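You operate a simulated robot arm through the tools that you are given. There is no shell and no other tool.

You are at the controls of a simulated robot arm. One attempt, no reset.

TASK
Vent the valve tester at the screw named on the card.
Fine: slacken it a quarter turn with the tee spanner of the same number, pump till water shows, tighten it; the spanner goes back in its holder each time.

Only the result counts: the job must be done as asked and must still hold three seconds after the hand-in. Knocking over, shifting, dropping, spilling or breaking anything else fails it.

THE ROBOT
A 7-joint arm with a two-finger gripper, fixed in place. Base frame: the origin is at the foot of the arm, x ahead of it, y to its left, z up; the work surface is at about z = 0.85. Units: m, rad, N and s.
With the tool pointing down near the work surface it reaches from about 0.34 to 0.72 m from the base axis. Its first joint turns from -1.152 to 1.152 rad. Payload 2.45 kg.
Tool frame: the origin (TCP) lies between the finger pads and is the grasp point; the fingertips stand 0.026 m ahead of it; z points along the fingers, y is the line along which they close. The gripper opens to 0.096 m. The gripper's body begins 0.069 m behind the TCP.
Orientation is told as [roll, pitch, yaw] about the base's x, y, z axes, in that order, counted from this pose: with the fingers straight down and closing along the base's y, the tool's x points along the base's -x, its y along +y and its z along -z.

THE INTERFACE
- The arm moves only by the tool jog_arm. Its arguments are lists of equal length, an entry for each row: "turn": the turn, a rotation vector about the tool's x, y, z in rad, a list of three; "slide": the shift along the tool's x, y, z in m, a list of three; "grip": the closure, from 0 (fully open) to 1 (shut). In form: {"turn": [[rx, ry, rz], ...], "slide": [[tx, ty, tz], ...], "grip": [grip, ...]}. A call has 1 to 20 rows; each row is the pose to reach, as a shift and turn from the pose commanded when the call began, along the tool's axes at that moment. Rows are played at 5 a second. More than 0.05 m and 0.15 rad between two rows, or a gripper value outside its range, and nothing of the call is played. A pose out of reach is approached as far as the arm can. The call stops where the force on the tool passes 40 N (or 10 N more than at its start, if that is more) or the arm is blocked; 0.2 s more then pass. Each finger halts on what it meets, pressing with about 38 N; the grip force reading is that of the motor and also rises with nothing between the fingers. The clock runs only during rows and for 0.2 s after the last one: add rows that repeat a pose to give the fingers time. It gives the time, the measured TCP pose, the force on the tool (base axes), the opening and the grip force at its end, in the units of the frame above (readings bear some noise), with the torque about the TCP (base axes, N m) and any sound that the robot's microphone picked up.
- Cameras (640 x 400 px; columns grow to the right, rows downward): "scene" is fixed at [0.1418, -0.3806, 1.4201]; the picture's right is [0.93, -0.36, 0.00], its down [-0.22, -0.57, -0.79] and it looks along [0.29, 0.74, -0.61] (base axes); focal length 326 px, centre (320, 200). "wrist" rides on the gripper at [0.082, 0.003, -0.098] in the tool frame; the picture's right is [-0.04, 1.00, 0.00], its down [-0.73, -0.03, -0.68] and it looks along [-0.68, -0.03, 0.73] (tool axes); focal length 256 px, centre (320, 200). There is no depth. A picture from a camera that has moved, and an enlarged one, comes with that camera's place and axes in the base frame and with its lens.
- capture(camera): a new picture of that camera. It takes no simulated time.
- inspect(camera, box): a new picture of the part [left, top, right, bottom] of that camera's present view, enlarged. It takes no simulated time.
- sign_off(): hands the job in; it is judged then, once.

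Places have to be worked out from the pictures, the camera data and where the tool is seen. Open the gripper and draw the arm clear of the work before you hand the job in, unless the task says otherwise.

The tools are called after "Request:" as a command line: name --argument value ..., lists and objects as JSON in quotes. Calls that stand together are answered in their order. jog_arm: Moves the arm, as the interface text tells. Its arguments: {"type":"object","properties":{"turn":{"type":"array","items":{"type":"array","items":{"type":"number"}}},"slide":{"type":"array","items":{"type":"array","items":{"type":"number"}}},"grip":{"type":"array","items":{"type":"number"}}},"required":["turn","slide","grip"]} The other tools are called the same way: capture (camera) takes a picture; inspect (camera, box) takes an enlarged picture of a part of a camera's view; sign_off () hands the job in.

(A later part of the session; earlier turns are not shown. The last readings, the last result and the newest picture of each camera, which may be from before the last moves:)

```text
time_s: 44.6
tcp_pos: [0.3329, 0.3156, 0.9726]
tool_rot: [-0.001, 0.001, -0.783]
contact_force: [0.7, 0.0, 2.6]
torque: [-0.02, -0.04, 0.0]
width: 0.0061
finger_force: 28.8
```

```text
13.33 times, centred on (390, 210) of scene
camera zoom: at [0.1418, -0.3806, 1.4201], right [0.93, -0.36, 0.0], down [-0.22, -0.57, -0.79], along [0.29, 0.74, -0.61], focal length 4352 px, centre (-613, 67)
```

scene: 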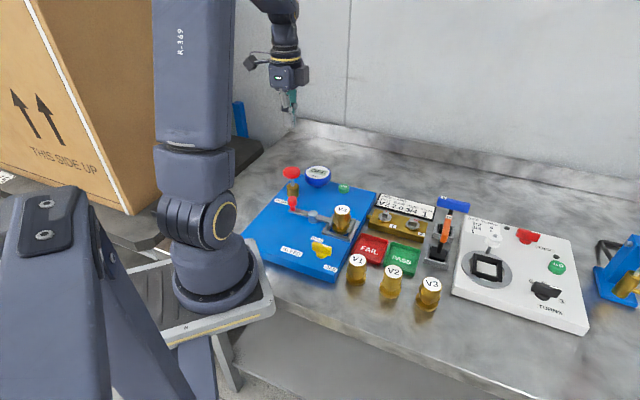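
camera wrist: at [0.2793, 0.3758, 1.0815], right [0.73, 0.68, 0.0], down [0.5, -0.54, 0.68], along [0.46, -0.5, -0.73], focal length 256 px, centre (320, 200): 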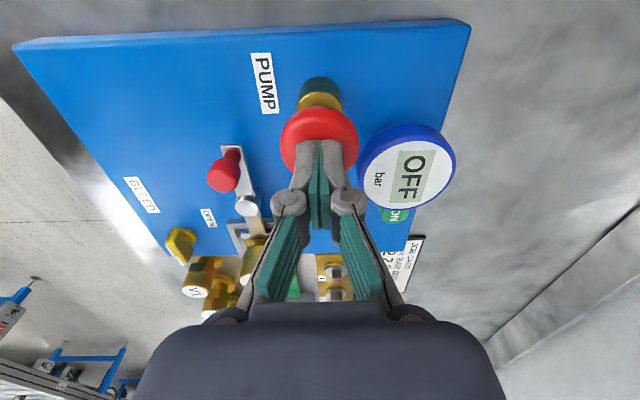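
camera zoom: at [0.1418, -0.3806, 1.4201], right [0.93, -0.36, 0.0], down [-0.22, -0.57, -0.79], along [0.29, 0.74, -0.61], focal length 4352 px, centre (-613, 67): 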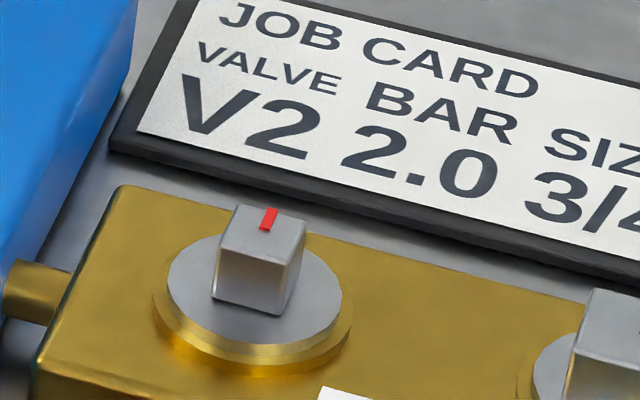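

The knob moves down easily (2.6 N). I continue the stroke until it resists.

Request:
jog_arm --turn '[[0, 0, 0], [0, 0, 0], [0, 0, 0]]' --slide '[[0, 0, 0.003], [0, 0, 0.006], [0, 0, 0.009]]' --grip '[1, 1, 1]'

Request:
inspect --camera "scene" --box '[366, 195, 414, 225]'

Request:
inspect --camera "scene" --box '[260, 110, 340, 210]'

```text
time_s: 45.4
tcp_pos: [0.3342, 0.3172, 0.9626]
tool_rot: [-0.001, 0.001, -0.782]
contact_force: [-2.5, -1.8, 3.5]
torque: [-0.05, 0.06, -0.01]
width: 0.0059
finger_force: 28.4
```

```text
13.33 times, centred on (390, 210) of scene
camera zoom: at [0.1417, -0.3806, 1.4201], right [0.93, -0.36, 0.0], down [-0.22, -0.57, -0.79], along [0.29, 0.74, -0.61], focal length 4352 px, centre (-613, 67)
```

zoom: 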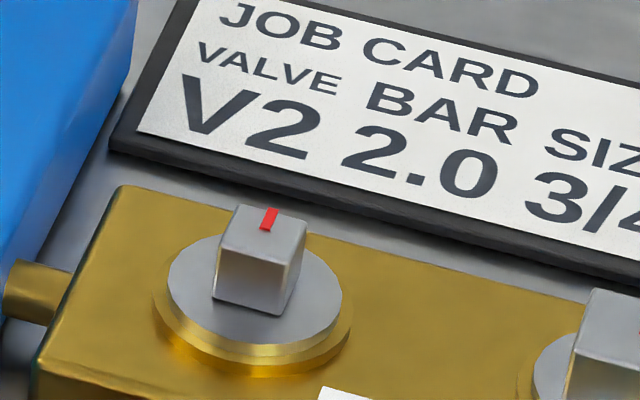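

```text
4.00 times, centred on (300, 160) of scene
camera zoom: at [0.1417, -0.3806, 1.4201], right [0.93, -0.36, 0.0], down [-0.22, -0.57, -0.79], along [0.29, 0.74, -0.61], focal length 1306 px, centre (400, 360)
```

zoom: 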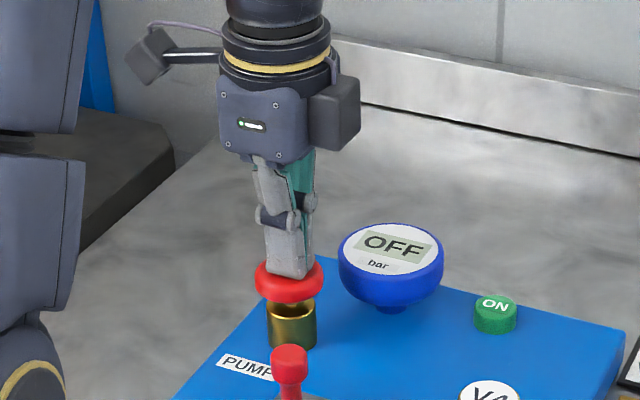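

Knob nearly down on its cylinder. I press a little more to finish the stroke.

Request:
jog_arm --turn '[[0, 0, 0], [0, 0, 0], [0, 0, 0], [0, 0, 0]]' --slide '[[0, 0, 0.002], [0, 0, 0.004], [0, 0, 0.006], [0, 0, 0.008]]' --grip '[1, 1, 1, 1]'

Request:
inspect --camera "scene" --box '[366, 195, 414, 225]'

Request:
inspect --camera "scene" --box '[260, 110, 340, 210]'

```text
time_s: 46.5
tcp_pos: [0.3347, 0.3168, 0.9587]
tool_rot: [0.004, 0.001, -0.783]
contact_force: [-3.5, -5.9, 16.5]
torque: [-0.14, 0.1, 0.01]
width: 0.0058
finger_force: 28.5
stopped in row 4: the force on the tool passed its limit at 42 N (the readings are from after the stop); the commanded pose is now the measured one
```

```text
13.33 times, centred on (390, 210) of scene
camera zoom: at [0.1415, -0.3809, 1.4201], right [0.93, -0.36, 0.0], down [-0.22, -0.57, -0.79], along [0.29, 0.74, -0.61], focal length 4352 px, centre (-613, 67)
```

zoom: 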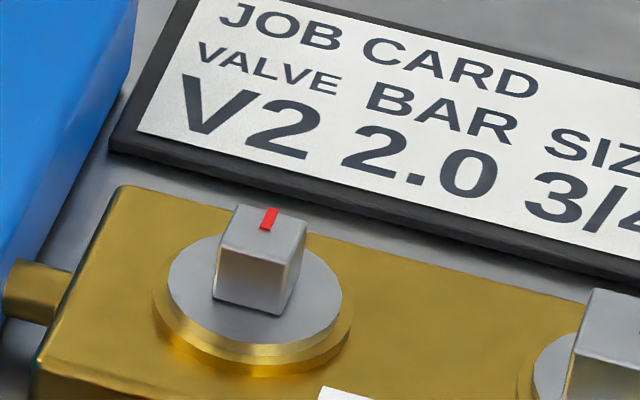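

```text
4.00 times, centred on (300, 160) of scene
camera zoom: at [0.1415, -0.3809, 1.4201], right [0.93, -0.36, 0.0], down [-0.22, -0.57, -0.79], along [0.29, 0.74, -0.61], focal length 1306 px, centre (400, 360)
```

zoom: 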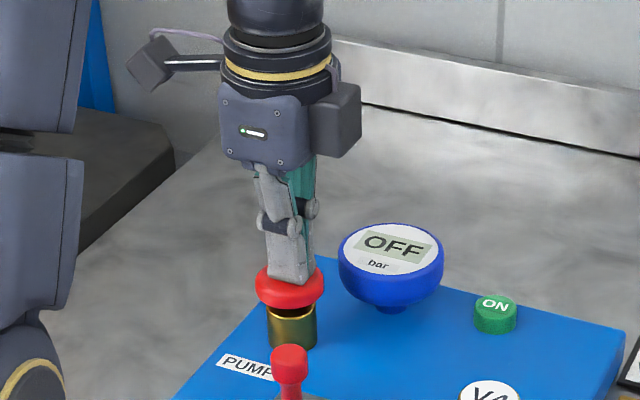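

The stroke bottoms at TCP z ≈ 0.959; no water yet. I raise the hand to let the knob return and check it follows.

Request:
jog_arm --turn '[[0, 0, 0], [0, 0, 0], [0, 0, 0], [0, 0, 0]]' --slide '[[0, 0, -0.01], [0, 0, -0.02], [0, 0, -0.03], [0, 0, -0.036]]' --grip '[1, 1, 1, 1]'

Request:
inspect --camera "scene" --box '[366, 195, 414, 225]'

Request:
inspect --camera "scene" --box '[260, 110, 340, 210]'

```text
time_s: 47.5
tcp_pos: [0.334, 0.3173, 0.9935]
tool_rot: [0.003, 0.001, -0.781]
contact_force: [0.5, -0.3, 0.0]
torque: [0.01, 0.0, 0.03]
width: 0.0001
finger_force: 28.2
```

```text
13.33 times, centred on (390, 210) of scene
camera zoom: at [0.1418, -0.3806, 1.4201], right [0.93, -0.36, 0.0], down [-0.22, -0.57, -0.79], along [0.29, 0.74, -0.61], focal length 4352 px, centre (-613, 67)
```

zoom: 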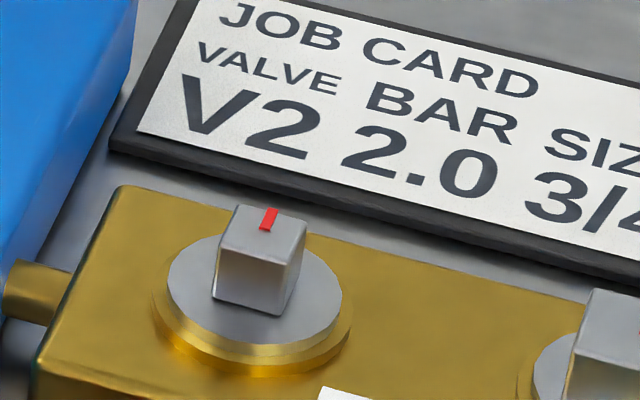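

```text
4.00 times, centred on (300, 160) of scene
camera zoom: at [0.1418, -0.3806, 1.4201], right [0.93, -0.36, 0.0], down [-0.22, -0.57, -0.79], along [0.29, 0.74, -0.61], focal length 1306 px, centre (400, 360)
```

zoom: 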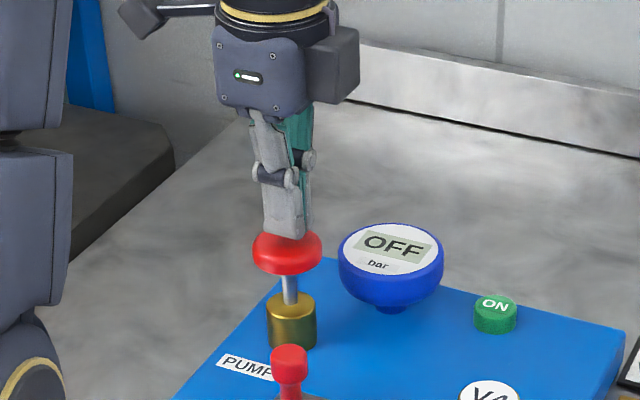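

The knob springs back fully. I do a second stroke, down and up, and check the screw.

Request:
jog_arm --turn '[[0, 0, 0], [0, 0, 0], [0, 0, 0], [0, 0, 0], [0, 0, 0], [0, 0, 0], [0, 0, 0], [0, 0, 0]]' --slide '[[0, 0, 0.012], [0, 0, 0.022], [0, 0, 0.03], [0, 0, 0.0345], [0, 0, 0.0345], [0, 0, 0.022], [0, 0, 0.01], [0, 0, 0]]' --grip '[1, 1, 1, 1, 1, 1, 1, 1]'

Request:
inspect --camera "scene" --box '[366, 195, 414, 225]'

```text
time_s: 49.2
tcp_pos: [0.3345, 0.3164, 0.9946]
tool_rot: [0.001, -0.001, -0.781]
contact_force: [-0.2, 0.0, 0.7]
torque: [0.02, 0.0, -0.02]
width: 0.0001
finger_force: 28.9
```

```text
13.33 times, centred on (390, 210) of scene
camera zoom: at [0.1418, -0.3806, 1.4201], right [0.93, -0.36, 0.0], down [-0.22, -0.57, -0.79], along [0.29, 0.74, -0.61], focal length 4352 px, centre (-613, 67)
```

zoom: 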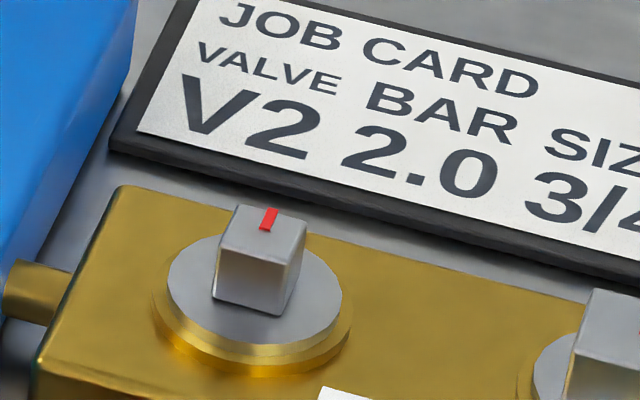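

No water yet. Third stroke, slightly deeper.

Request:
jog_arm --turn '[[0, 0, 0], [0, 0, 0], [0, 0, 0], [0, 0, 0], [0, 0, 0], [0, 0, 0], [0, 0, 0], [0, 0, 0]]' --slide '[[0, 0, 0.012], [0, 0, 0.022], [0, 0, 0.03], [0, 0, 0.0353], [0, 0, 0.0353], [0, 0, 0.022], [0, 0, 0.01], [0, 0, 0]]' --grip '[1, 1, 1, 1, 1, 1, 1, 1]'

Request:
inspect --camera "scene" --box '[366, 195, 414, 225]'

Request:
capture --camera "scene"

```text
time_s: 51.0
tcp_pos: [0.3351, 0.316, 0.9925]
tool_rot: [0.002, 0.0, -0.781]
contact_force: [0.0, -1.0, 0.2]
torque: [0.01, 0.0, 0.05]
width: 0.0
finger_force: 28.2
```

```text
13.33 times, centred on (390, 210) of scene
camera zoom: at [0.1418, -0.3806, 1.4201], right [0.93, -0.36, 0.0], down [-0.22, -0.57, -0.79], along [0.29, 0.74, -0.61], focal length 4352 px, centre (-613, 67)
```

zoom: 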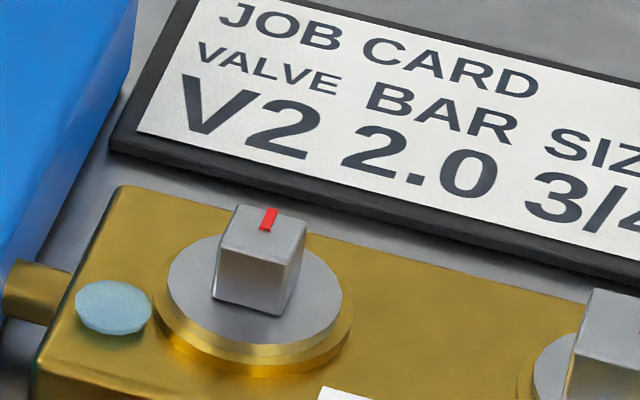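

```text
taken
```

scene: 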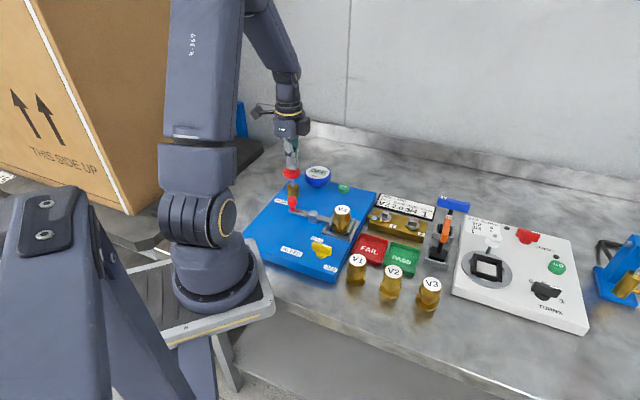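

Water shows beside screw 1, so pumping stops. I raise the hand, go over the screw and test with the empty hand whether the wrist reaches yaw ≈ −2.70, needed for tightening in one go.

Request:
jog_arm --turn '[[0, 0, 0], [0, 0, 0], [0, 0, 0], [0, 0, 0.14], [0, 0, 0.28], [0, 0, 0.42], [0, 0, 0.56], [0, 0, 0.7], [0, 0, 0.84], [0, 0, 0.98], [0, 0, 1.12], [0, 0, 1.26], [0, 0, 1.4], [0, 0, 1.54], [0, 0, 1.68], [0, 0, 1.82], [0, 0, 1.92], [0, 0, 1.92], [0, 0, 1.92]]' --slide '[[0, 0, -0.04], [0, 0, -0.08], [0, 0, -0.11], [-0.03, 0.0017, -0.11], [-0.06, 0.0035, -0.11], [-0.09, 0.005, -0.11], [-0.12, 0.0067, -0.11], [-0.15, 0.008, -0.11], [-0.18, 0.01, -0.11], [-0.21, 0.0117, -0.11], [-0.24, 0.013, -0.11], [-0.251, 0.0138, -0.11], [-0.251, 0.0138, -0.11], [-0.251, 0.0138, -0.11], [-0.251, 0.0138, -0.11], [-0.251, 0.0138, -0.11], [-0.251, 0.0138, -0.11], [-0.251, 0.0138, -0.11], [-0.251, 0.0138, -0.11]]' --grip '[1, 1, 1, 1, 1, 1, 1, 0.9, 0.8, 0.7, 0.6, 0.6, 0.6, 0.6, 0.6, 0.6, 0.6, 0.6, 0.6]'

Request:
inspect --camera "scene" --box '[360, 170, 480, 250]'

```text
time_s: 55.0
tcp_pos: [0.5224, 0.1501, 1.1039]
tool_rot: [-0.002, 0.002, -2.704]
contact_force: [0.5, 0.0, 0.7]
torque: [0.01, -0.02, -0.03]
width: 0.0383
finger_force: 0.1
```

```text
5.00 times, centred on (420, 210) of scene
camera zoom: at [0.1418, -0.3806, 1.4201], right [0.93, -0.36, 0.0], down [-0.22, -0.57, -0.79], along [0.29, 0.74, -0.61], focal length 1632 px, centre (-180, 150)
```

zoom: 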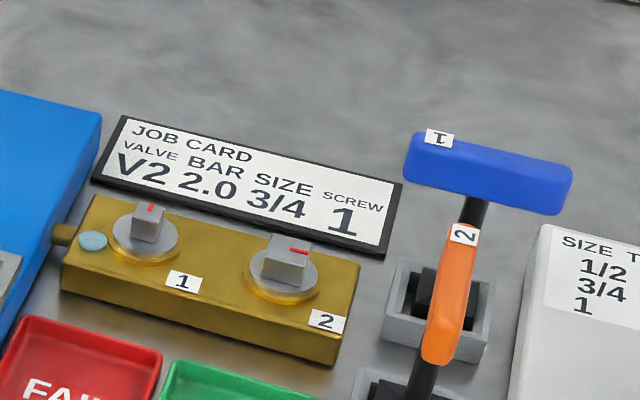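

Yaw −2.70 is reachable. I return to the holder with yaw −0.783 to pick up the blue spanner again.

Request:
jog_arm --turn '[[0, 0, -0.14], [0, 0, -0.28], [0, 0, -0.42], [0, 0, -0.56], [0, 0, -0.7], [0, 0, -0.84], [0, 0, -0.98], [0, 0, -1.12], [0, 0, -1.26], [0, 0, -1.4], [0, 0, -1.54], [0, 0, -1.68], [0, 0, -1.82], [0, 0, -1.921], [0, 0, -1.921], [0, 0, -1.921]]' --slide '[[0.006, 0.01, 0], [0.012, 0.02, 0], [0.018, 0.03, 0], [0.024, 0.04, 0], [0.03, 0.05, 0], [0.036, 0.06, 0], [0.042, 0.07, 0], [0.048, 0.08, 0], [0.054, 0.09, 0], [0.06, 0.1, 0], [0.066, 0.11, 0], [0.07, 0.12, 0], [0.0745, 0.13, 0], [0.0745, 0.1301, 0], [0.0745, 0.1301, 0.05], [0.0745, 0.1301, 0.05]]' --grip '[0.6, 0.6, 0.6, 0.6, 0.6, 0.6, 0.6, 0.6, 0.6, 0.6, 0.6, 0.6, 0.6, 0.6, 0.6, 0.6]'

Request:
capture --camera "wrist"

Request:
inspect --camera "wrist" --box '[260, 20, 380, 150]'

```text
time_s: 58.5
tcp_pos: [0.6442, 0.0659, 1.0509]
tool_rot: [0.004, 0.0, -0.781]
contact_force: [-0.1, -0.2, -0.6]
torque: [0.01, 0.02, -0.01]
width: 0.0387
finger_force: 0.0
```

```text
taken
camera wrist: at [0.5903, 0.1253, 1.1498], right [0.73, 0.68, 0.0], down [0.5, -0.54, 0.68], along [0.46, -0.49, -0.73], focal length 256 px, centre (320, 200)
```

wrist: 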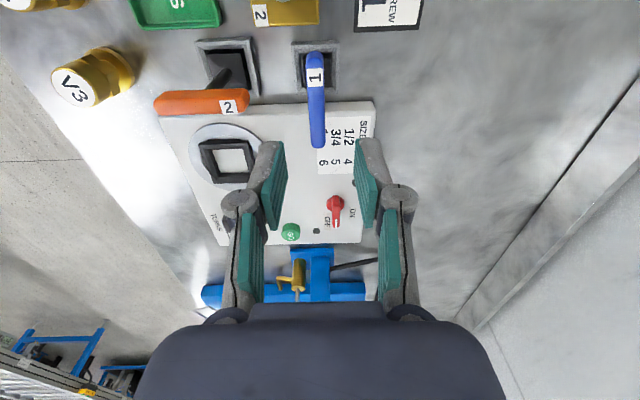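

```text
3.08 times, centred on (320, 85) of wrist
camera zoom: at [0.5903, 0.1253, 1.1498], right [0.73, 0.68, 0.0], down [0.5, -0.54, 0.68], along [0.46, -0.49, -0.73], focal length 788 px, centre (320, 554)
```

zoom: 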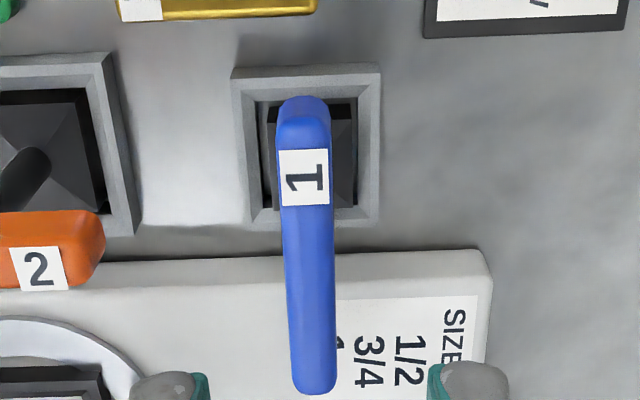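

The handle sits 3 mm to the tool's −y side compared with the release pose. I correct that, descend to z ≈ 0.950 and close.

Request:
jog_arm --turn '[[0.002, -0.002, 0], [0.002, -0.002, 0], [0.002, -0.002, 0], [0.002, -0.002, 0], [0.002, -0.002, 0], [0.002, -0.002, 0], [0.002, -0.002, 0], [0.002, -0.002, 0]]' --slide '[[0, -0.003, 0.02], [0, -0.003, 0.055], [0, -0.003, 0.085], [0, -0.003, 0.1], [0, -0.003, 0.1], [0, -0.003, 0.1], [0, -0.003, 0.1], [0, -0.003, 0.1]]' --grip '[0.6, 0.6, 0.6, 0.6, 0.8, 1, 1, 1]'

Request:
capture --camera "wrist"

```text
time_s: 60.2
tcp_pos: [0.6441, 0.0614, 0.9532]
tool_rot: [0.0, -0.002, -0.781]
contact_force: [0.2, -0.5, -0.1]
torque: [-0.01, 0.01, 0.0]
width: 0.0122
finger_force: 37.9
```

```text
taken
camera wrist: at [0.5882, 0.1226, 1.0512], right [0.73, 0.68, 0.0], down [0.5, -0.54, 0.68], along [0.46, -0.5, -0.73], focal length 256 px, centre (320, 200)
```

wrist: 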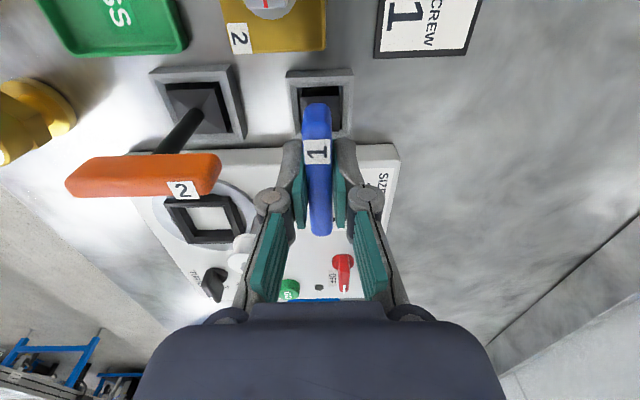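

I've gripped ~4 mm higher on the handle than before; I open slightly, lower 3.5 mm and re-close.

Request:
jog_arm --turn '[[0, 0, 0], [0, 0, 0], [0, 0, 0], [0, 0, 0], [0, 0, 0], [0, 0, 0], [0, 0, 0]]' --slide '[[0, 0, 0], [0, 0, 0], [0, 0, 0.0035], [0, 0, 0.0035], [0, 0, 0.0035], [0, 0, 0.0035], [0, 0, 0.0035]]' --grip '[0.8, 0.75, 0.75, 0.9, 1, 1, 1]'

Request:
capture --camera "wrist"

```text
time_s: 61.9
tcp_pos: [0.6438, 0.0629, 0.9512]
tool_rot: [0.001, -0.003, -0.783]
contact_force: [-0.4, 0.9, 1.3]
torque: [0.03, -0.01, 0.06]
width: 0.0118
finger_force: 38.6
```

```text
taken
camera wrist: at [0.5886, 0.1225, 1.0484], right [0.73, 0.68, 0.0], down [0.5, -0.54, 0.68], along [0.46, -0.5, -0.73], focal length 256 px, centre (320, 200)
```

wrist: 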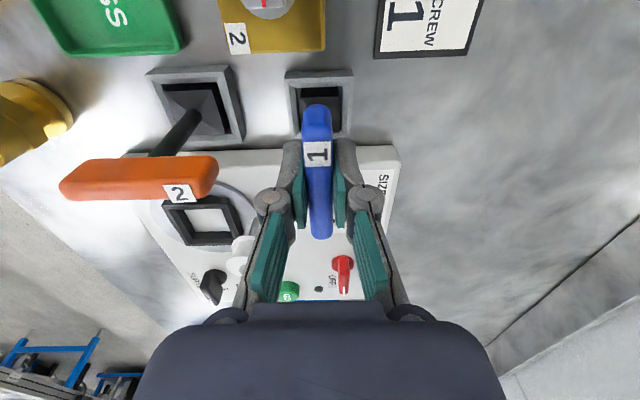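

Grip is good now. I lift and carry the spanner over screw 1 again.

Request:
jog_arm --turn '[[0, 0, 0], [0, 0, 0], [0, 0, 0], [0, 0, 0], [0, 0, 0], [0, 0, 0], [0, 0, 0], [0, 0, 0], [0, 0, 0], [0, 0, 0], [0, 0, 0], [0, 0, 0]]' --slide '[[0, 0, -0.01], [0, 0, -0.025], [0, 0, -0.045], [0, 0, -0.075], [0, 0, -0.1], [0.025, -0.004, -0.1], [0.05, -0.008, -0.1], [0.075, -0.012, -0.1], [0.1, -0.016, -0.1], [0.125, -0.02, -0.1], [0.1477, -0.0237, -0.1], [0.1477, -0.0237, -0.1]]' --grip '[1, 1, 1, 1, 1, 1, 1, 1, 1, 1, 1, 1]'

Request:
capture --camera "wrist"

Request:
inspect --camera "wrist" --box '[280, 50, 360, 110]'

Request:
inspect --camera "scene" --box '[360, 150, 440, 230]'

```text
time_s: 64.5
tcp_pos: [0.5192, 0.1476, 1.0486]
tool_rot: [-0.001, -0.003, -0.782]
contact_force: [0.5, -0.4, -2.8]
torque: [0.01, 0.04, 0.04]
width: 0.0121
finger_force: 38.1
```

```text
taken
camera wrist: at [0.464, 0.2086, 1.1465], right [0.73, 0.68, 0.0], down [0.5, -0.54, 0.68], along [0.46, -0.5, -0.73], focal length 256 px, centre (320, 200)
```

wrist: 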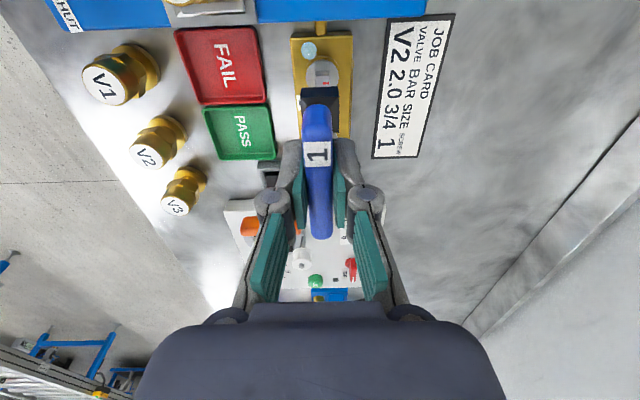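

```text
6.67 times, centred on (320, 80) of wrist
camera zoom: at [0.464, 0.2086, 1.1465], right [0.73, 0.68, 0.0], down [0.5, -0.54, 0.68], along [0.46, -0.5, -0.73], focal length 1707 px, centre (320, 1000)
```

zoom: 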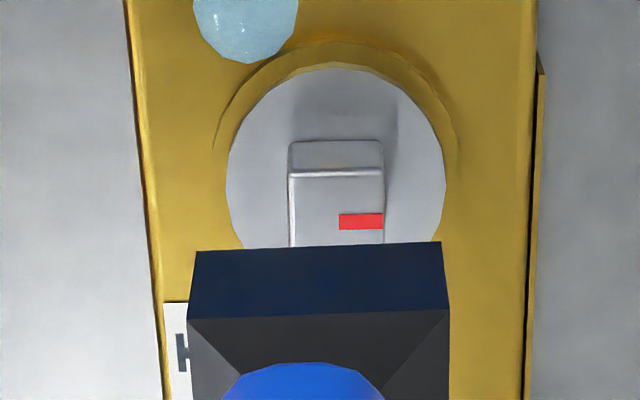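

```text
5.00 times, centred on (400, 190) of scene
camera zoom: at [0.1419, -0.3806, 1.4201], right [0.93, -0.36, 0.0], down [-0.22, -0.57, -0.79], along [0.29, 0.74, -0.61], focal length 1632 px, centre (-80, 250)
```

zoom: 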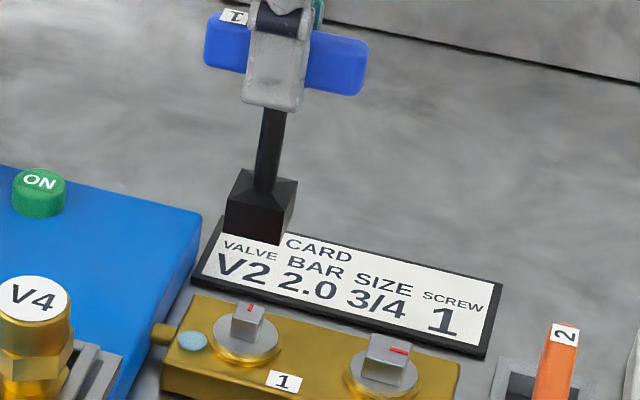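

From the wrist view the socket needs about 3 mm forward and 2.5 mm right to be over the head. I shift and lower to 1 cm above the head, then re-check.

Request:
jog_arm --turn '[[0, 0, 0], [0, 0, 0], [0, 0, 0], [0, 0, 0]]' --slide '[[-0.0031, 0.0025, 0], [-0.0031, 0.0025, 0.02], [-0.0031, 0.0025, 0.045], [-0.0031, 0.0025, 0.045]]' --grip '[1, 1, 1, 1]'

Request:
inspect --camera "wrist" --box '[280, 50, 360, 110]'

Request:
inspect --camera "scene" --box '[366, 195, 406, 225]'

```text
time_s: 65.5
tcp_pos: [0.5242, 0.1493, 1.0022]
tool_rot: [0.001, -0.002, -0.78]
contact_force: [-0.4, 0.0, -2.9]
torque: [-0.03, 0.01, -0.01]
width: 0.012
finger_force: 38.2
```

```text
6.67 times, centred on (320, 80) of wrist
camera zoom: at [0.4688, 0.209, 1.1002], right [0.73, 0.68, 0.0], down [0.5, -0.54, 0.68], along [0.46, -0.5, -0.73], focal length 1707 px, centre (320, 1000)
```

zoom: 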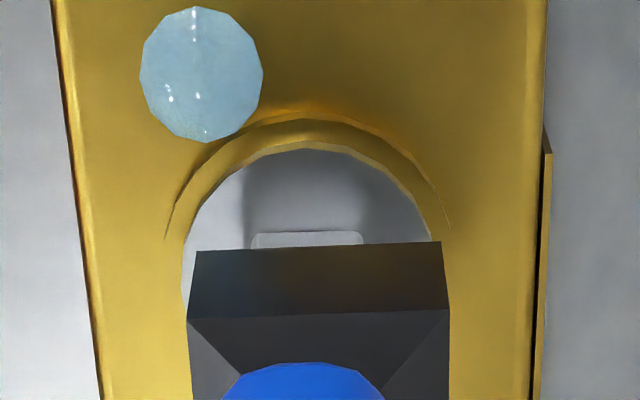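

```text
13.33 times, centred on (386, 210) of scene
camera zoom: at [0.1419, -0.3806, 1.4201], right [0.93, -0.36, 0.0], down [-0.22, -0.57, -0.79], along [0.29, 0.74, -0.61], focal length 4352 px, centre (-560, 67)
```

zoom: 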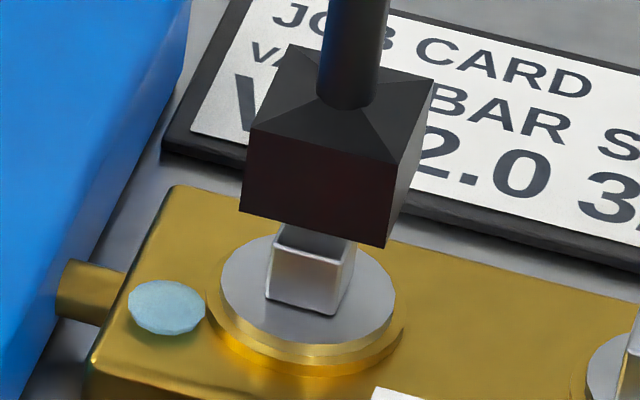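

Closer view: the socket should move 1.4 mm back left; otherwise aligned. I correct and lower onto the head.

Request:
jog_arm --turn '[[0, 0, 0], [0, 0, 0], [0, 0, 0], [0, 0, 0], [0, 0, 0], [0, 0, 0]]' --slide '[[-0.0003, -0.0014, 0.005], [-0.0003, -0.0014, 0.01], [-0.0003, -0.0014, 0.015], [-0.0003, -0.0014, 0.02], [-0.0003, -0.0014, 0.025], [-0.0003, -0.0014, 0.025]]' --grip '[1, 1, 1, 1, 1, 1]'

Request:
inspect --camera "scene" --box '[366, 195, 406, 225]'

```text
time_s: 66.8
tcp_pos: [0.525, 0.1478, 0.9782]
tool_rot: [0.0, 0.001, -0.78]
contact_force: [-1.8, 3.6, -1.2]
torque: [0.26, 0.23, -0.04]
width: 0.0121
finger_force: 37.8
```

```text
13.33 times, centred on (386, 210) of scene
camera zoom: at [0.1418, -0.3805, 1.4202], right [0.93, -0.36, 0.0], down [-0.22, -0.57, -0.79], along [0.29, 0.74, -0.61], focal length 4352 px, centre (-560, 67)
```

zoom: 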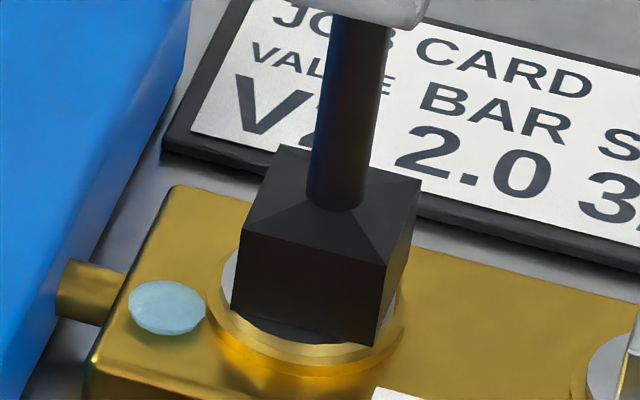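

The socket is over the head with a small sideways push toward −x+y. I ease 1 mm that way and lower the last 4 mm.

Request:
jog_arm --turn '[[0, 0, 0], [0, 0, 0], [0, 0, 0], [0, 0, 0]]' --slide '[[0.001, 0, 0], [0.001, 0, 0.002], [0.001, 0, 0.0035], [0.001, 0, 0.0035]]' --grip '[1, 1, 1, 1]'

Request:
inspect --camera "scene" --box '[366, 195, 406, 225]'

```text
time_s: 67.8
tcp_pos: [0.5244, 0.1498, 0.9766]
tool_rot: [0.002, -0.003, -0.782]
contact_force: [0.7, 0.3, -3.4]
torque: [0.0, 0.01, 0.01]
width: 0.0121
finger_force: 37.9
```

```text
13.33 times, centred on (386, 210) of scene
camera zoom: at [0.1419, -0.3806, 1.4201], right [0.93, -0.36, 0.0], down [-0.22, -0.57, -0.79], along [0.29, 0.74, -0.61], focal length 4352 px, centre (-560, 67)
```

zoom: 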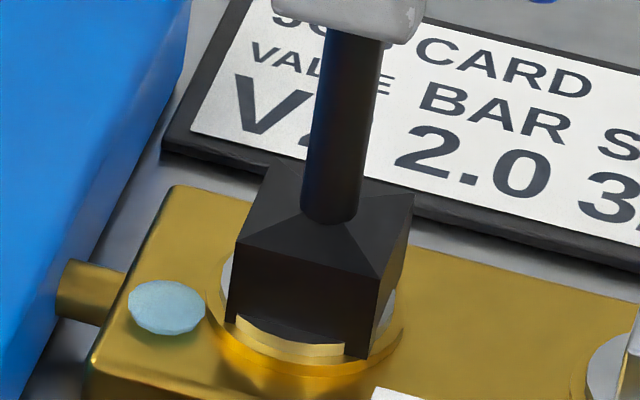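

Seated with no side force. I start turning clockwise in small steps.

Request:
jog_arm --turn '[[0, 0, 0.06], [0, 0, 0.12], [0, 0, 0.18], [0, 0, 0.24], [0, 0, 0.3], [0, 0, 0.36], [0, 0, 0.42], [0, 0, 0.48], [0, 0, 0.48]]' --slide '[[0, 0, 0], [0, 0, 0], [0, 0, 0], [0, 0, 0], [0, 0, 0], [0, 0, 0], [0, 0, 0], [0, 0, 0], [0, 0, 0]]' --grip '[1, 1, 1, 1, 1, 1, 1, 1, 1]'

Request:
inspect --camera "scene" --box '[366, 195, 406, 225]'

```text
time_s: 69.8
tcp_pos: [0.5231, 0.149, 0.9758]
tool_rot: [0.004, 0.001, -1.261]
contact_force: [-2.5, 2.6, -4.0]
torque: [0.24, 0.22, 0.01]
width: 0.0122
finger_force: 37.7
```

```text
13.33 times, centred on (386, 210) of scene
camera zoom: at [0.1418, -0.3805, 1.4202], right [0.93, -0.36, 0.0], down [-0.22, -0.57, -0.79], along [0.29, 0.74, -0.61], focal length 4352 px, centre (-560, 67)
```

zoom: 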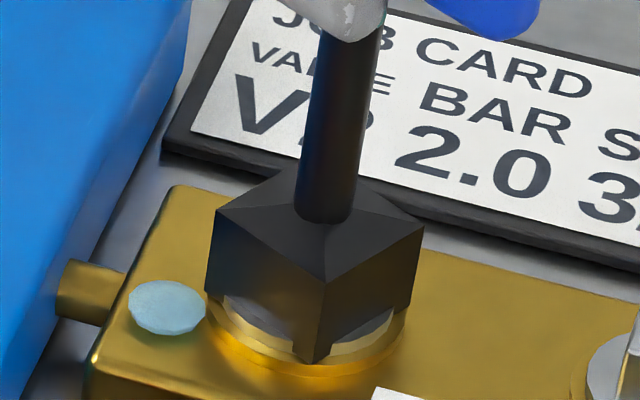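

Turning freely; small side force, so I ease 0.6 mm and keep turning.

Request:
jog_arm --turn '[[0, 0, 0.06], [0, 0, 0.12], [0, 0, 0.18], [0, 0, 0.24], [0, 0, 0.3], [0, 0, 0.36], [0, 0, 0.42], [0, 0, 0.48], [0, 0, 0.54], [0, 0, 0.54]]' --slide '[[0.0006, -0.0003, 0], [0.0006, -0.0003, 0], [0.0006, -0.0003, 0], [0.0006, -0.0003, 0], [0.0006, -0.0003, 0], [0.0006, -0.0003, 0], [0.0006, -0.0003, 0], [0.0006, -0.0003, 0], [0.0006, -0.0003, 0], [0.0006, -0.0003, 0]]' --grip '[1, 1, 1, 1, 1, 1, 1, 1, 1, 1]'

Request:
inspect --camera "scene" --box '[366, 195, 406, 225]'

```text
time_s: 72.0
tcp_pos: [0.5227, 0.1496, 0.9758]
tool_rot: [0.001, -0.001, -1.804]
contact_force: [-0.4, -7.1, -1.8]
torque: [-0.61, 0.09, 0.03]
width: 0.0119
finger_force: 38.0
```

```text
13.33 times, centred on (386, 210) of scene
camera zoom: at [0.1418, -0.3807, 1.4201], right [0.93, -0.36, 0.0], down [-0.22, -0.57, -0.79], along [0.29, 0.74, -0.61], focal length 4352 px, centre (-560, 67)
```

zoom: 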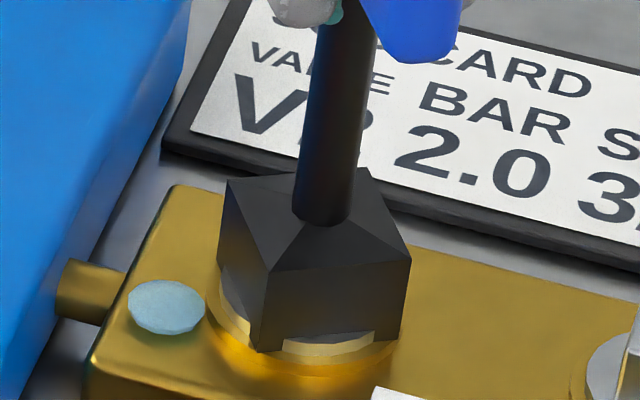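

A 7 N push toward −y; I shift 0.8 mm that way and continue.

Request:
jog_arm --turn '[[0, 0, 0], [0, 0, 0.06], [0, 0, 0.12], [0, 0, 0.18], [0, 0, 0.24], [0, 0, 0.3], [0, 0, 0.36], [0, 0, 0.4], [0, 0, 0.4]]' --slide '[[-0.0008, 0.0002, 0], [-0.0008, 0.0002, 0], [-0.0008, 0.0002, 0], [-0.0008, 0.0002, 0], [-0.0008, 0.0002, 0], [-0.0008, 0.0002, 0], [-0.0008, 0.0002, 0], [-0.0008, 0.0002, 0], [-0.0008, 0.0002, 0]]' --grip '[1, 1, 1, 1, 1, 1, 1, 1, 1]'

Request:
inspect --camera "scene" --box '[366, 195, 406, 225]'

```text
time_s: 74.0
tcp_pos: [0.5244, 0.1494, 0.9757]
tool_rot: [0.001, 0.002, -2.203]
contact_force: [-0.6, -0.7, 0.0]
torque: [-0.1, 0.14, -0.01]
width: 0.0121
finger_force: 38.4
```

```text
13.33 times, centred on (386, 210) of scene
camera zoom: at [0.1418, -0.3806, 1.4201], right [0.93, -0.36, 0.0], down [-0.22, -0.57, -0.79], along [0.29, 0.74, -0.61], focal length 4352 px, centre (-560, 67)
```

zoom: 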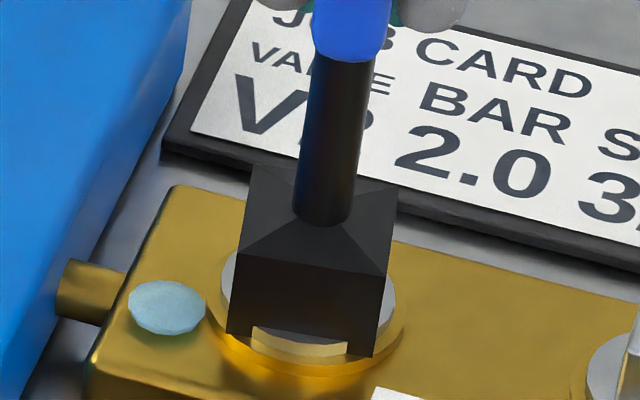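

Now on to −2.50, watching for the tight stop.

Request:
jog_arm --turn '[[0, 0, 0.06], [0, 0, 0.12], [0, 0, 0.18], [0, 0, 0.24], [0, 0, 0.3], [0, 0, 0.3]]' --slide '[[0, 0, 0], [0, 0, 0], [0, 0, 0], [0, 0, 0], [0, 0, 0], [0, 0, 0]]' --grip '[1, 1, 1, 1, 1, 1]'

Request:
inspect --camera "scene" --box '[366, 195, 406, 225]'

```text
time_s: 75.5
tcp_pos: [0.5236, 0.1489, 0.9778]
tool_rot: [0.001, 0.002, -2.502]
contact_force: [-0.4, 3.8, 0.7]
torque: [0.24, 0.03, 0.01]
width: 0.0118
finger_force: 38.4
```

```text
13.33 times, centred on (386, 210) of scene
camera zoom: at [0.1418, -0.3805, 1.4202], right [0.93, -0.36, 0.0], down [-0.22, -0.57, -0.79], along [0.29, 0.74, -0.61], focal length 4352 px, centre (-560, 67)
```

zoom: 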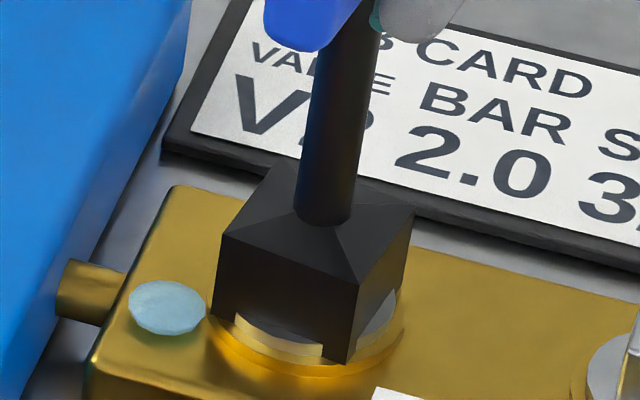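

No stop yet; I continue in 0.04 rad steps to about −2.66.

Request:
jog_arm --turn '[[0, 0, 0.04], [0, 0, 0.08], [0, 0, 0.12], [0, 0, 0.16], [0, 0, 0.16]]' --slide '[[0, 0, 0], [0, 0, 0], [0, 0, 0], [0, 0, 0], [0, 0, 0]]' --grip '[1, 1, 1, 1, 1]'

Request:
inspect --camera "scene" --box '[366, 195, 406, 225]'

Request:
capture --camera "wrist"

```text
time_s: 76.7
tcp_pos: [0.5229, 0.1482, 0.9757]
tool_rot: [0.001, 0.001, -2.663]
contact_force: [2.8, 4.9, -9.8]
torque: [0.32, -0.2, 0.09]
width: 0.0122
finger_force: 38.2
```

```text
13.33 times, centred on (386, 210) of scene
camera zoom: at [0.1421, -0.3804, 1.4202], right [0.93, -0.36, 0.0], down [-0.22, -0.57, -0.79], along [0.29, 0.74, -0.61], focal length 4352 px, centre (-560, 67)
```

zoom: 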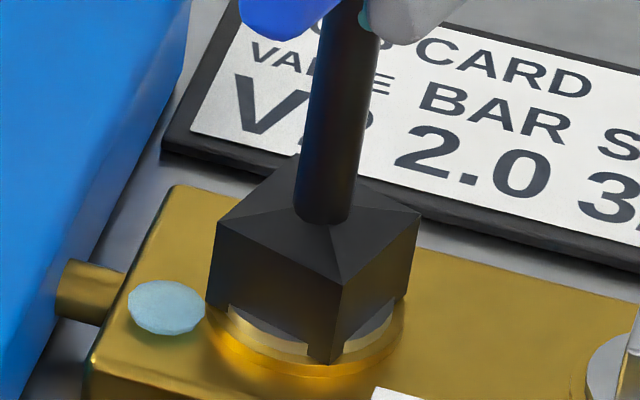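

```text
taken
camera wrist: at [0.598, 0.1827, 1.0741], right [0.43, -0.91, 0.0], down [-0.67, -0.31, 0.68], along [-0.61, -0.29, -0.73], focal length 256 px, centre (320, 200)
```

wrist: 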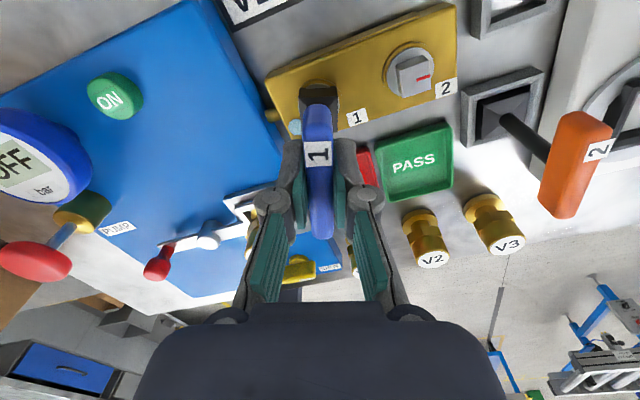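

Torque starts to show (+0.09 N·m) and the screw draws the spanner down; I lower 0.5 mm and turn a little further to seat it tight.

Request:
jog_arm --turn '[[0, 0, 0], [0, 0, 0.02], [0, 0, 0.04], [0, 0, 0.06], [0, 0, 0.06]]' --slide '[[0, 0, 0.0005], [0, 0, 0.0005], [0, 0, 0.0005], [0, 0, 0.0005], [0, 0, 0.0005]]' --grip '[1, 1, 1, 1, 1]'

Request:
inspect --camera "scene" --box '[366, 195, 406, 225]'

```text
time_s: 77.8
tcp_pos: [0.5239, 0.1475, 0.9766]
tool_rot: [0.003, 0.003, -2.722]
contact_force: [-6.8, 3.2, 25.6]
torque: [-0.02, 0.55, 0.78]
width: 0.0122
finger_force: 38.3
```

```text
13.33 times, centred on (386, 210) of scene
camera zoom: at [0.1412, -0.3806, 1.4202], right [0.93, -0.36, 0.0], down [-0.22, -0.57, -0.79], along [0.29, 0.74, -0.61], focal length 4352 px, centre (-560, 67)
```

zoom: 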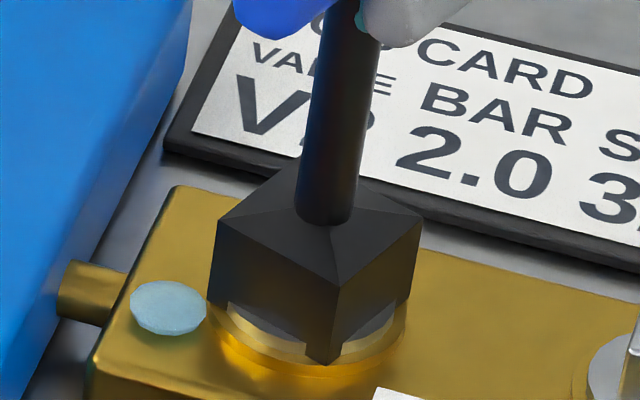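

Torque rose to 0.78 N·m: the screw is tight. I turn the spanner back within its play to the middle (−2.40), without pressing, then lift off.

Request:
jog_arm --turn '[[0, 0, -0.04], [0, 0, -0.08], [0, 0, -0.14], [0, 0, -0.2], [0, 0, -0.26], [0, 0, -0.32], [0, 0, -0.32]]' --slide '[[0, 0, -0.0004], [0, 0, -0.0005], [0, 0, -0.0005], [0, 0, -0.0005], [0, 0, -0.0005], [0, 0, -0.0005], [0, 0, -0.0005]]' --grip '[1, 1, 1, 1, 1, 1, 1]'

Request:
inspect --camera "scene" --box '[366, 195, 406, 225]'

```text
time_s: 79.5
tcp_pos: [0.5226, 0.1495, 0.9757]
tool_rot: [0.002, 0.001, -2.398]
contact_force: [2.3, 1.4, 2.6]
torque: [0.05, -0.3, -0.04]
width: 0.0118
finger_force: 38.0
```

```text
13.33 times, centred on (386, 210) of scene
camera zoom: at [0.1418, -0.3806, 1.4201], right [0.93, -0.36, 0.0], down [-0.22, -0.57, -0.79], along [0.29, 0.74, -0.61], focal length 4352 px, centre (-560, 67)
```

zoom: 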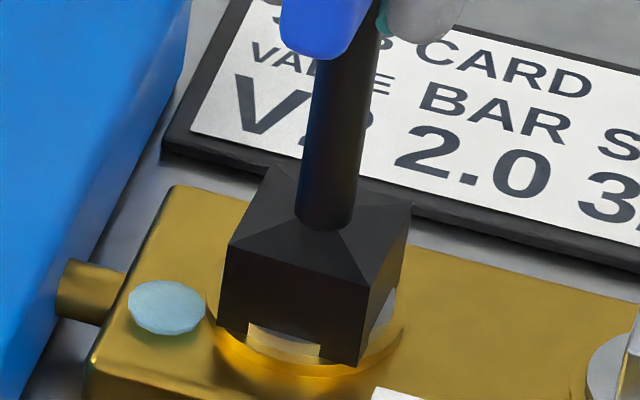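

Little force now; I lift straight up and check the tick.

Request:
jog_arm --turn '[[0, 0, 0], [0, 0, 0], [0, 0, 0], [0, 0, 0], [0, 0, 0], [0, 0, 0], [0, 0, 0]]' --slide '[[0, 0, -0.005], [0, 0, -0.012], [0, 0, -0.02], [0, 0, -0.035], [0, 0, -0.055], [0, 0, -0.08], [0, 0, -0.08]]' --grip '[1, 1, 1, 1, 1, 1, 1]'

Request:
inspect --camera "scene" --box '[366, 203, 406, 228]'

Request:
inspect --camera "scene" --box '[350, 140, 470, 240]'

Request:
inspect --camera "wrist" --box '[270, 40, 370, 110]'

```text
time_s: 81.0
tcp_pos: [0.5219, 0.1473, 1.0565]
tool_rot: [0.002, -0.001, -2.401]
contact_force: [0.1, -0.2, -2.9]
torque: [-0.02, -0.02, 0.03]
width: 0.0117
finger_force: 37.8
```

```text
16.00 times, centred on (386, 216) of scene
camera zoom: at [0.1419, -0.3806, 1.4201], right [0.93, -0.36, 0.0], down [-0.22, -0.57, -0.79], along [0.29, 0.74, -0.61], focal length 5222 px, centre (-736, -48)
```

zoom: 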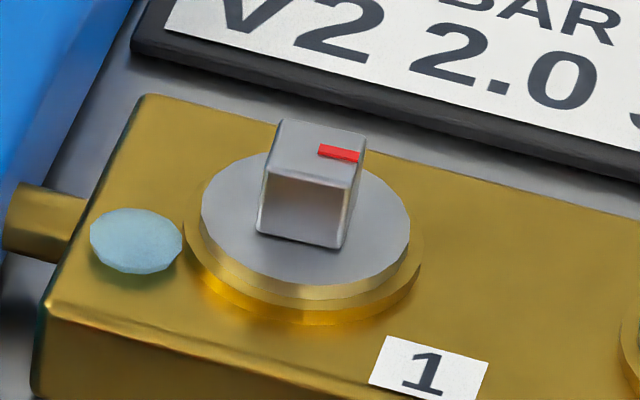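

```text
4.00 times, centred on (410, 190) of scene
camera zoom: at [0.1419, -0.3806, 1.4201], right [0.93, -0.36, 0.0], down [-0.22, -0.57, -0.79], along [0.29, 0.74, -0.61], focal length 1306 px, centre (-40, 240)
```

zoom: 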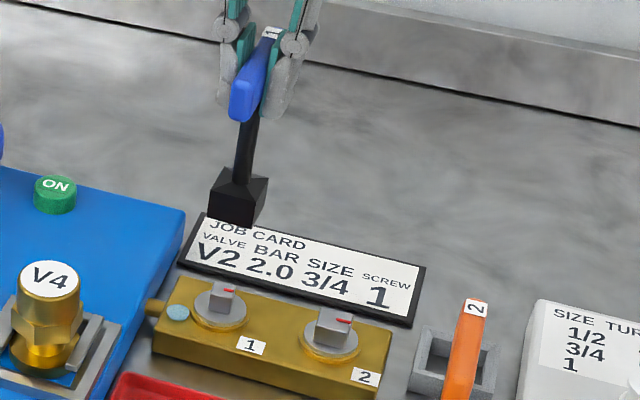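

```text
5.71 times, centred on (320, 75) of wrist
camera zoom: at [0.585, 0.1997, 1.1533], right [0.64, -0.76, 0.0], down [-0.56, -0.47, 0.68], along [-0.52, -0.44, -0.73], focal length 1463 px, centre (320, 914)
```

zoom: 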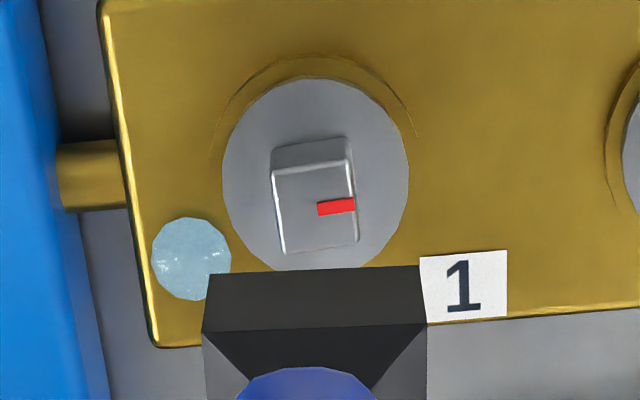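

The tick is back to within ~4° of its original position – possibly dragged back slightly when I reversed. I lower the spanner again to re-tighten it, then will unload axial force before backing off.

Request:
jog_arm --turn '[[0, 0, 0], [0, 0, 0], [0, 0, 0], [0, 0, 0], [0, 0, 0], [0, 0, 0]]' --slide '[[0, 0, 0.02], [0, 0, 0.045], [0, 0, 0.06], [0, 0, 0.07], [0, 0, 0.0785], [0, 0, 0.0785]]' --grip '[1, 1, 1, 1, 1, 1]'

Request:
inspect --camera "scene" --box '[366, 195, 406, 225]'

```text
time_s: 82.5
tcp_pos: [0.5215, 0.1481, 0.9782]
tool_rot: [0.002, 0.004, -2.4]
contact_force: [2.1, 3.9, -1.3]
torque: [0.27, -0.32, 0.05]
width: 0.0121
finger_force: 38.5
```

```text
13.33 times, centred on (386, 210) of scene
camera zoom: at [0.1419, -0.3805, 1.4202], right [0.93, -0.36, 0.0], down [-0.22, -0.57, -0.79], along [0.29, 0.74, -0.61], focal length 4352 px, centre (-560, 67)
```

zoom: 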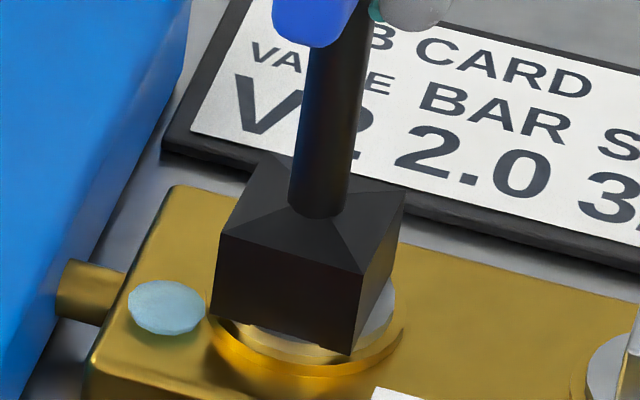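

Re-seated. I shift 0.8 mm with the side force and turn clockwise again to the stop.

Request:
jog_arm --turn '[[0, 0, 0], [0, 0, 0.06], [0, 0, 0.12], [0, 0, 0.18], [0, 0, 0.24], [0, 0, 0.28], [0, 0, 0.28]]' --slide '[[0.0008, -0.0002, 0], [0.0008, -0.0002, 0], [0.0008, -0.0002, 0], [0.0008, -0.0002, 0], [0.0008, -0.0002, 0], [0.0008, -0.0002, 0], [0.0008, -0.0002, 0]]' --grip '[1, 1, 1, 1, 1, 1, 1]'

```text
time_s: 84.0
tcp_pos: [0.5255, 0.1486, 0.978]
tool_rot: [-0.002, 0.0, -2.682]
contact_force: [-6.4, -1.5, 5.2]
torque: [-0.21, 0.5, 0.23]
width: 0.0118
finger_force: 38.1
```

Torque 0.23 N·m and rising. I ease the side force and turn a touch more.

Request:
jog_arm --turn '[[0, 0, 0], [0, 0, 0.02], [0, 0, 0.04], [0, 0, 0.05], [0, 0, 0.05]]' --slide '[[-0.0007, -0.0002, -0.0003], [-0.0007, -0.0002, -0.0003], [-0.0007, -0.0002, -0.0003], [-0.0007, -0.0002, -0.0003], [-0.0007, -0.0002, -0.0003]]' --grip '[1, 1, 1, 1, 1]'

Request:
inspect --camera "scene" --box '[366, 195, 406, 225]'

```text
time_s: 85.2
tcp_pos: [0.5225, 0.1483, 0.9786]
tool_rot: [0.002, 0.002, -2.732]
contact_force: [6.3, 5.5, -14.4]
torque: [0.35, -0.54, 0.86]
width: 0.0124
finger_force: 37.6
```

```text
13.33 times, centred on (386, 210) of scene
camera zoom: at [0.1422, -0.3804, 1.4201], right [0.93, -0.36, 0.0], down [-0.22, -0.57, -0.79], along [0.29, 0.74, -0.61], focal length 4352 px, centre (-560, 67)
```

zoom: 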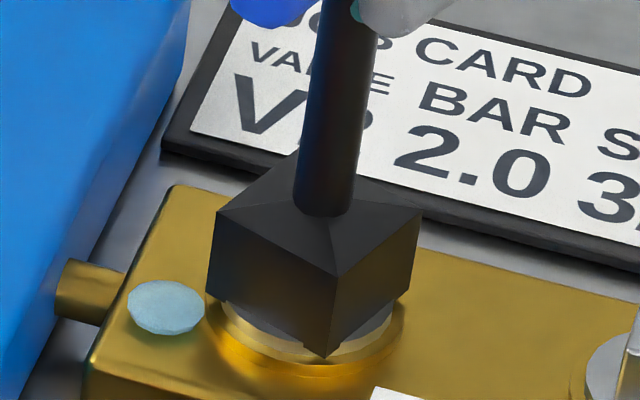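

0.86 N·m with almost no movement – a firm stop. I turn 0.03 rad more for a firm tightening, then relieve.

Request:
jog_arm --turn '[[0, 0, 0.015], [0, 0, 0.03], [0, 0, 0.03]]' --slide '[[0.0003, 0, 0], [0.0004, 0, 0], [0.0004, 0, 0]]' --grip '[1, 1, 1]'

```text
time_s: 86.0
tcp_pos: [0.5232, 0.1491, 0.9769]
tool_rot: [0.001, 0.002, -2.762]
contact_force: [4.6, -1.8, -4.6]
torque: [-0.02, -0.16, 0.95]
width: 0.013
finger_force: 38.2
```

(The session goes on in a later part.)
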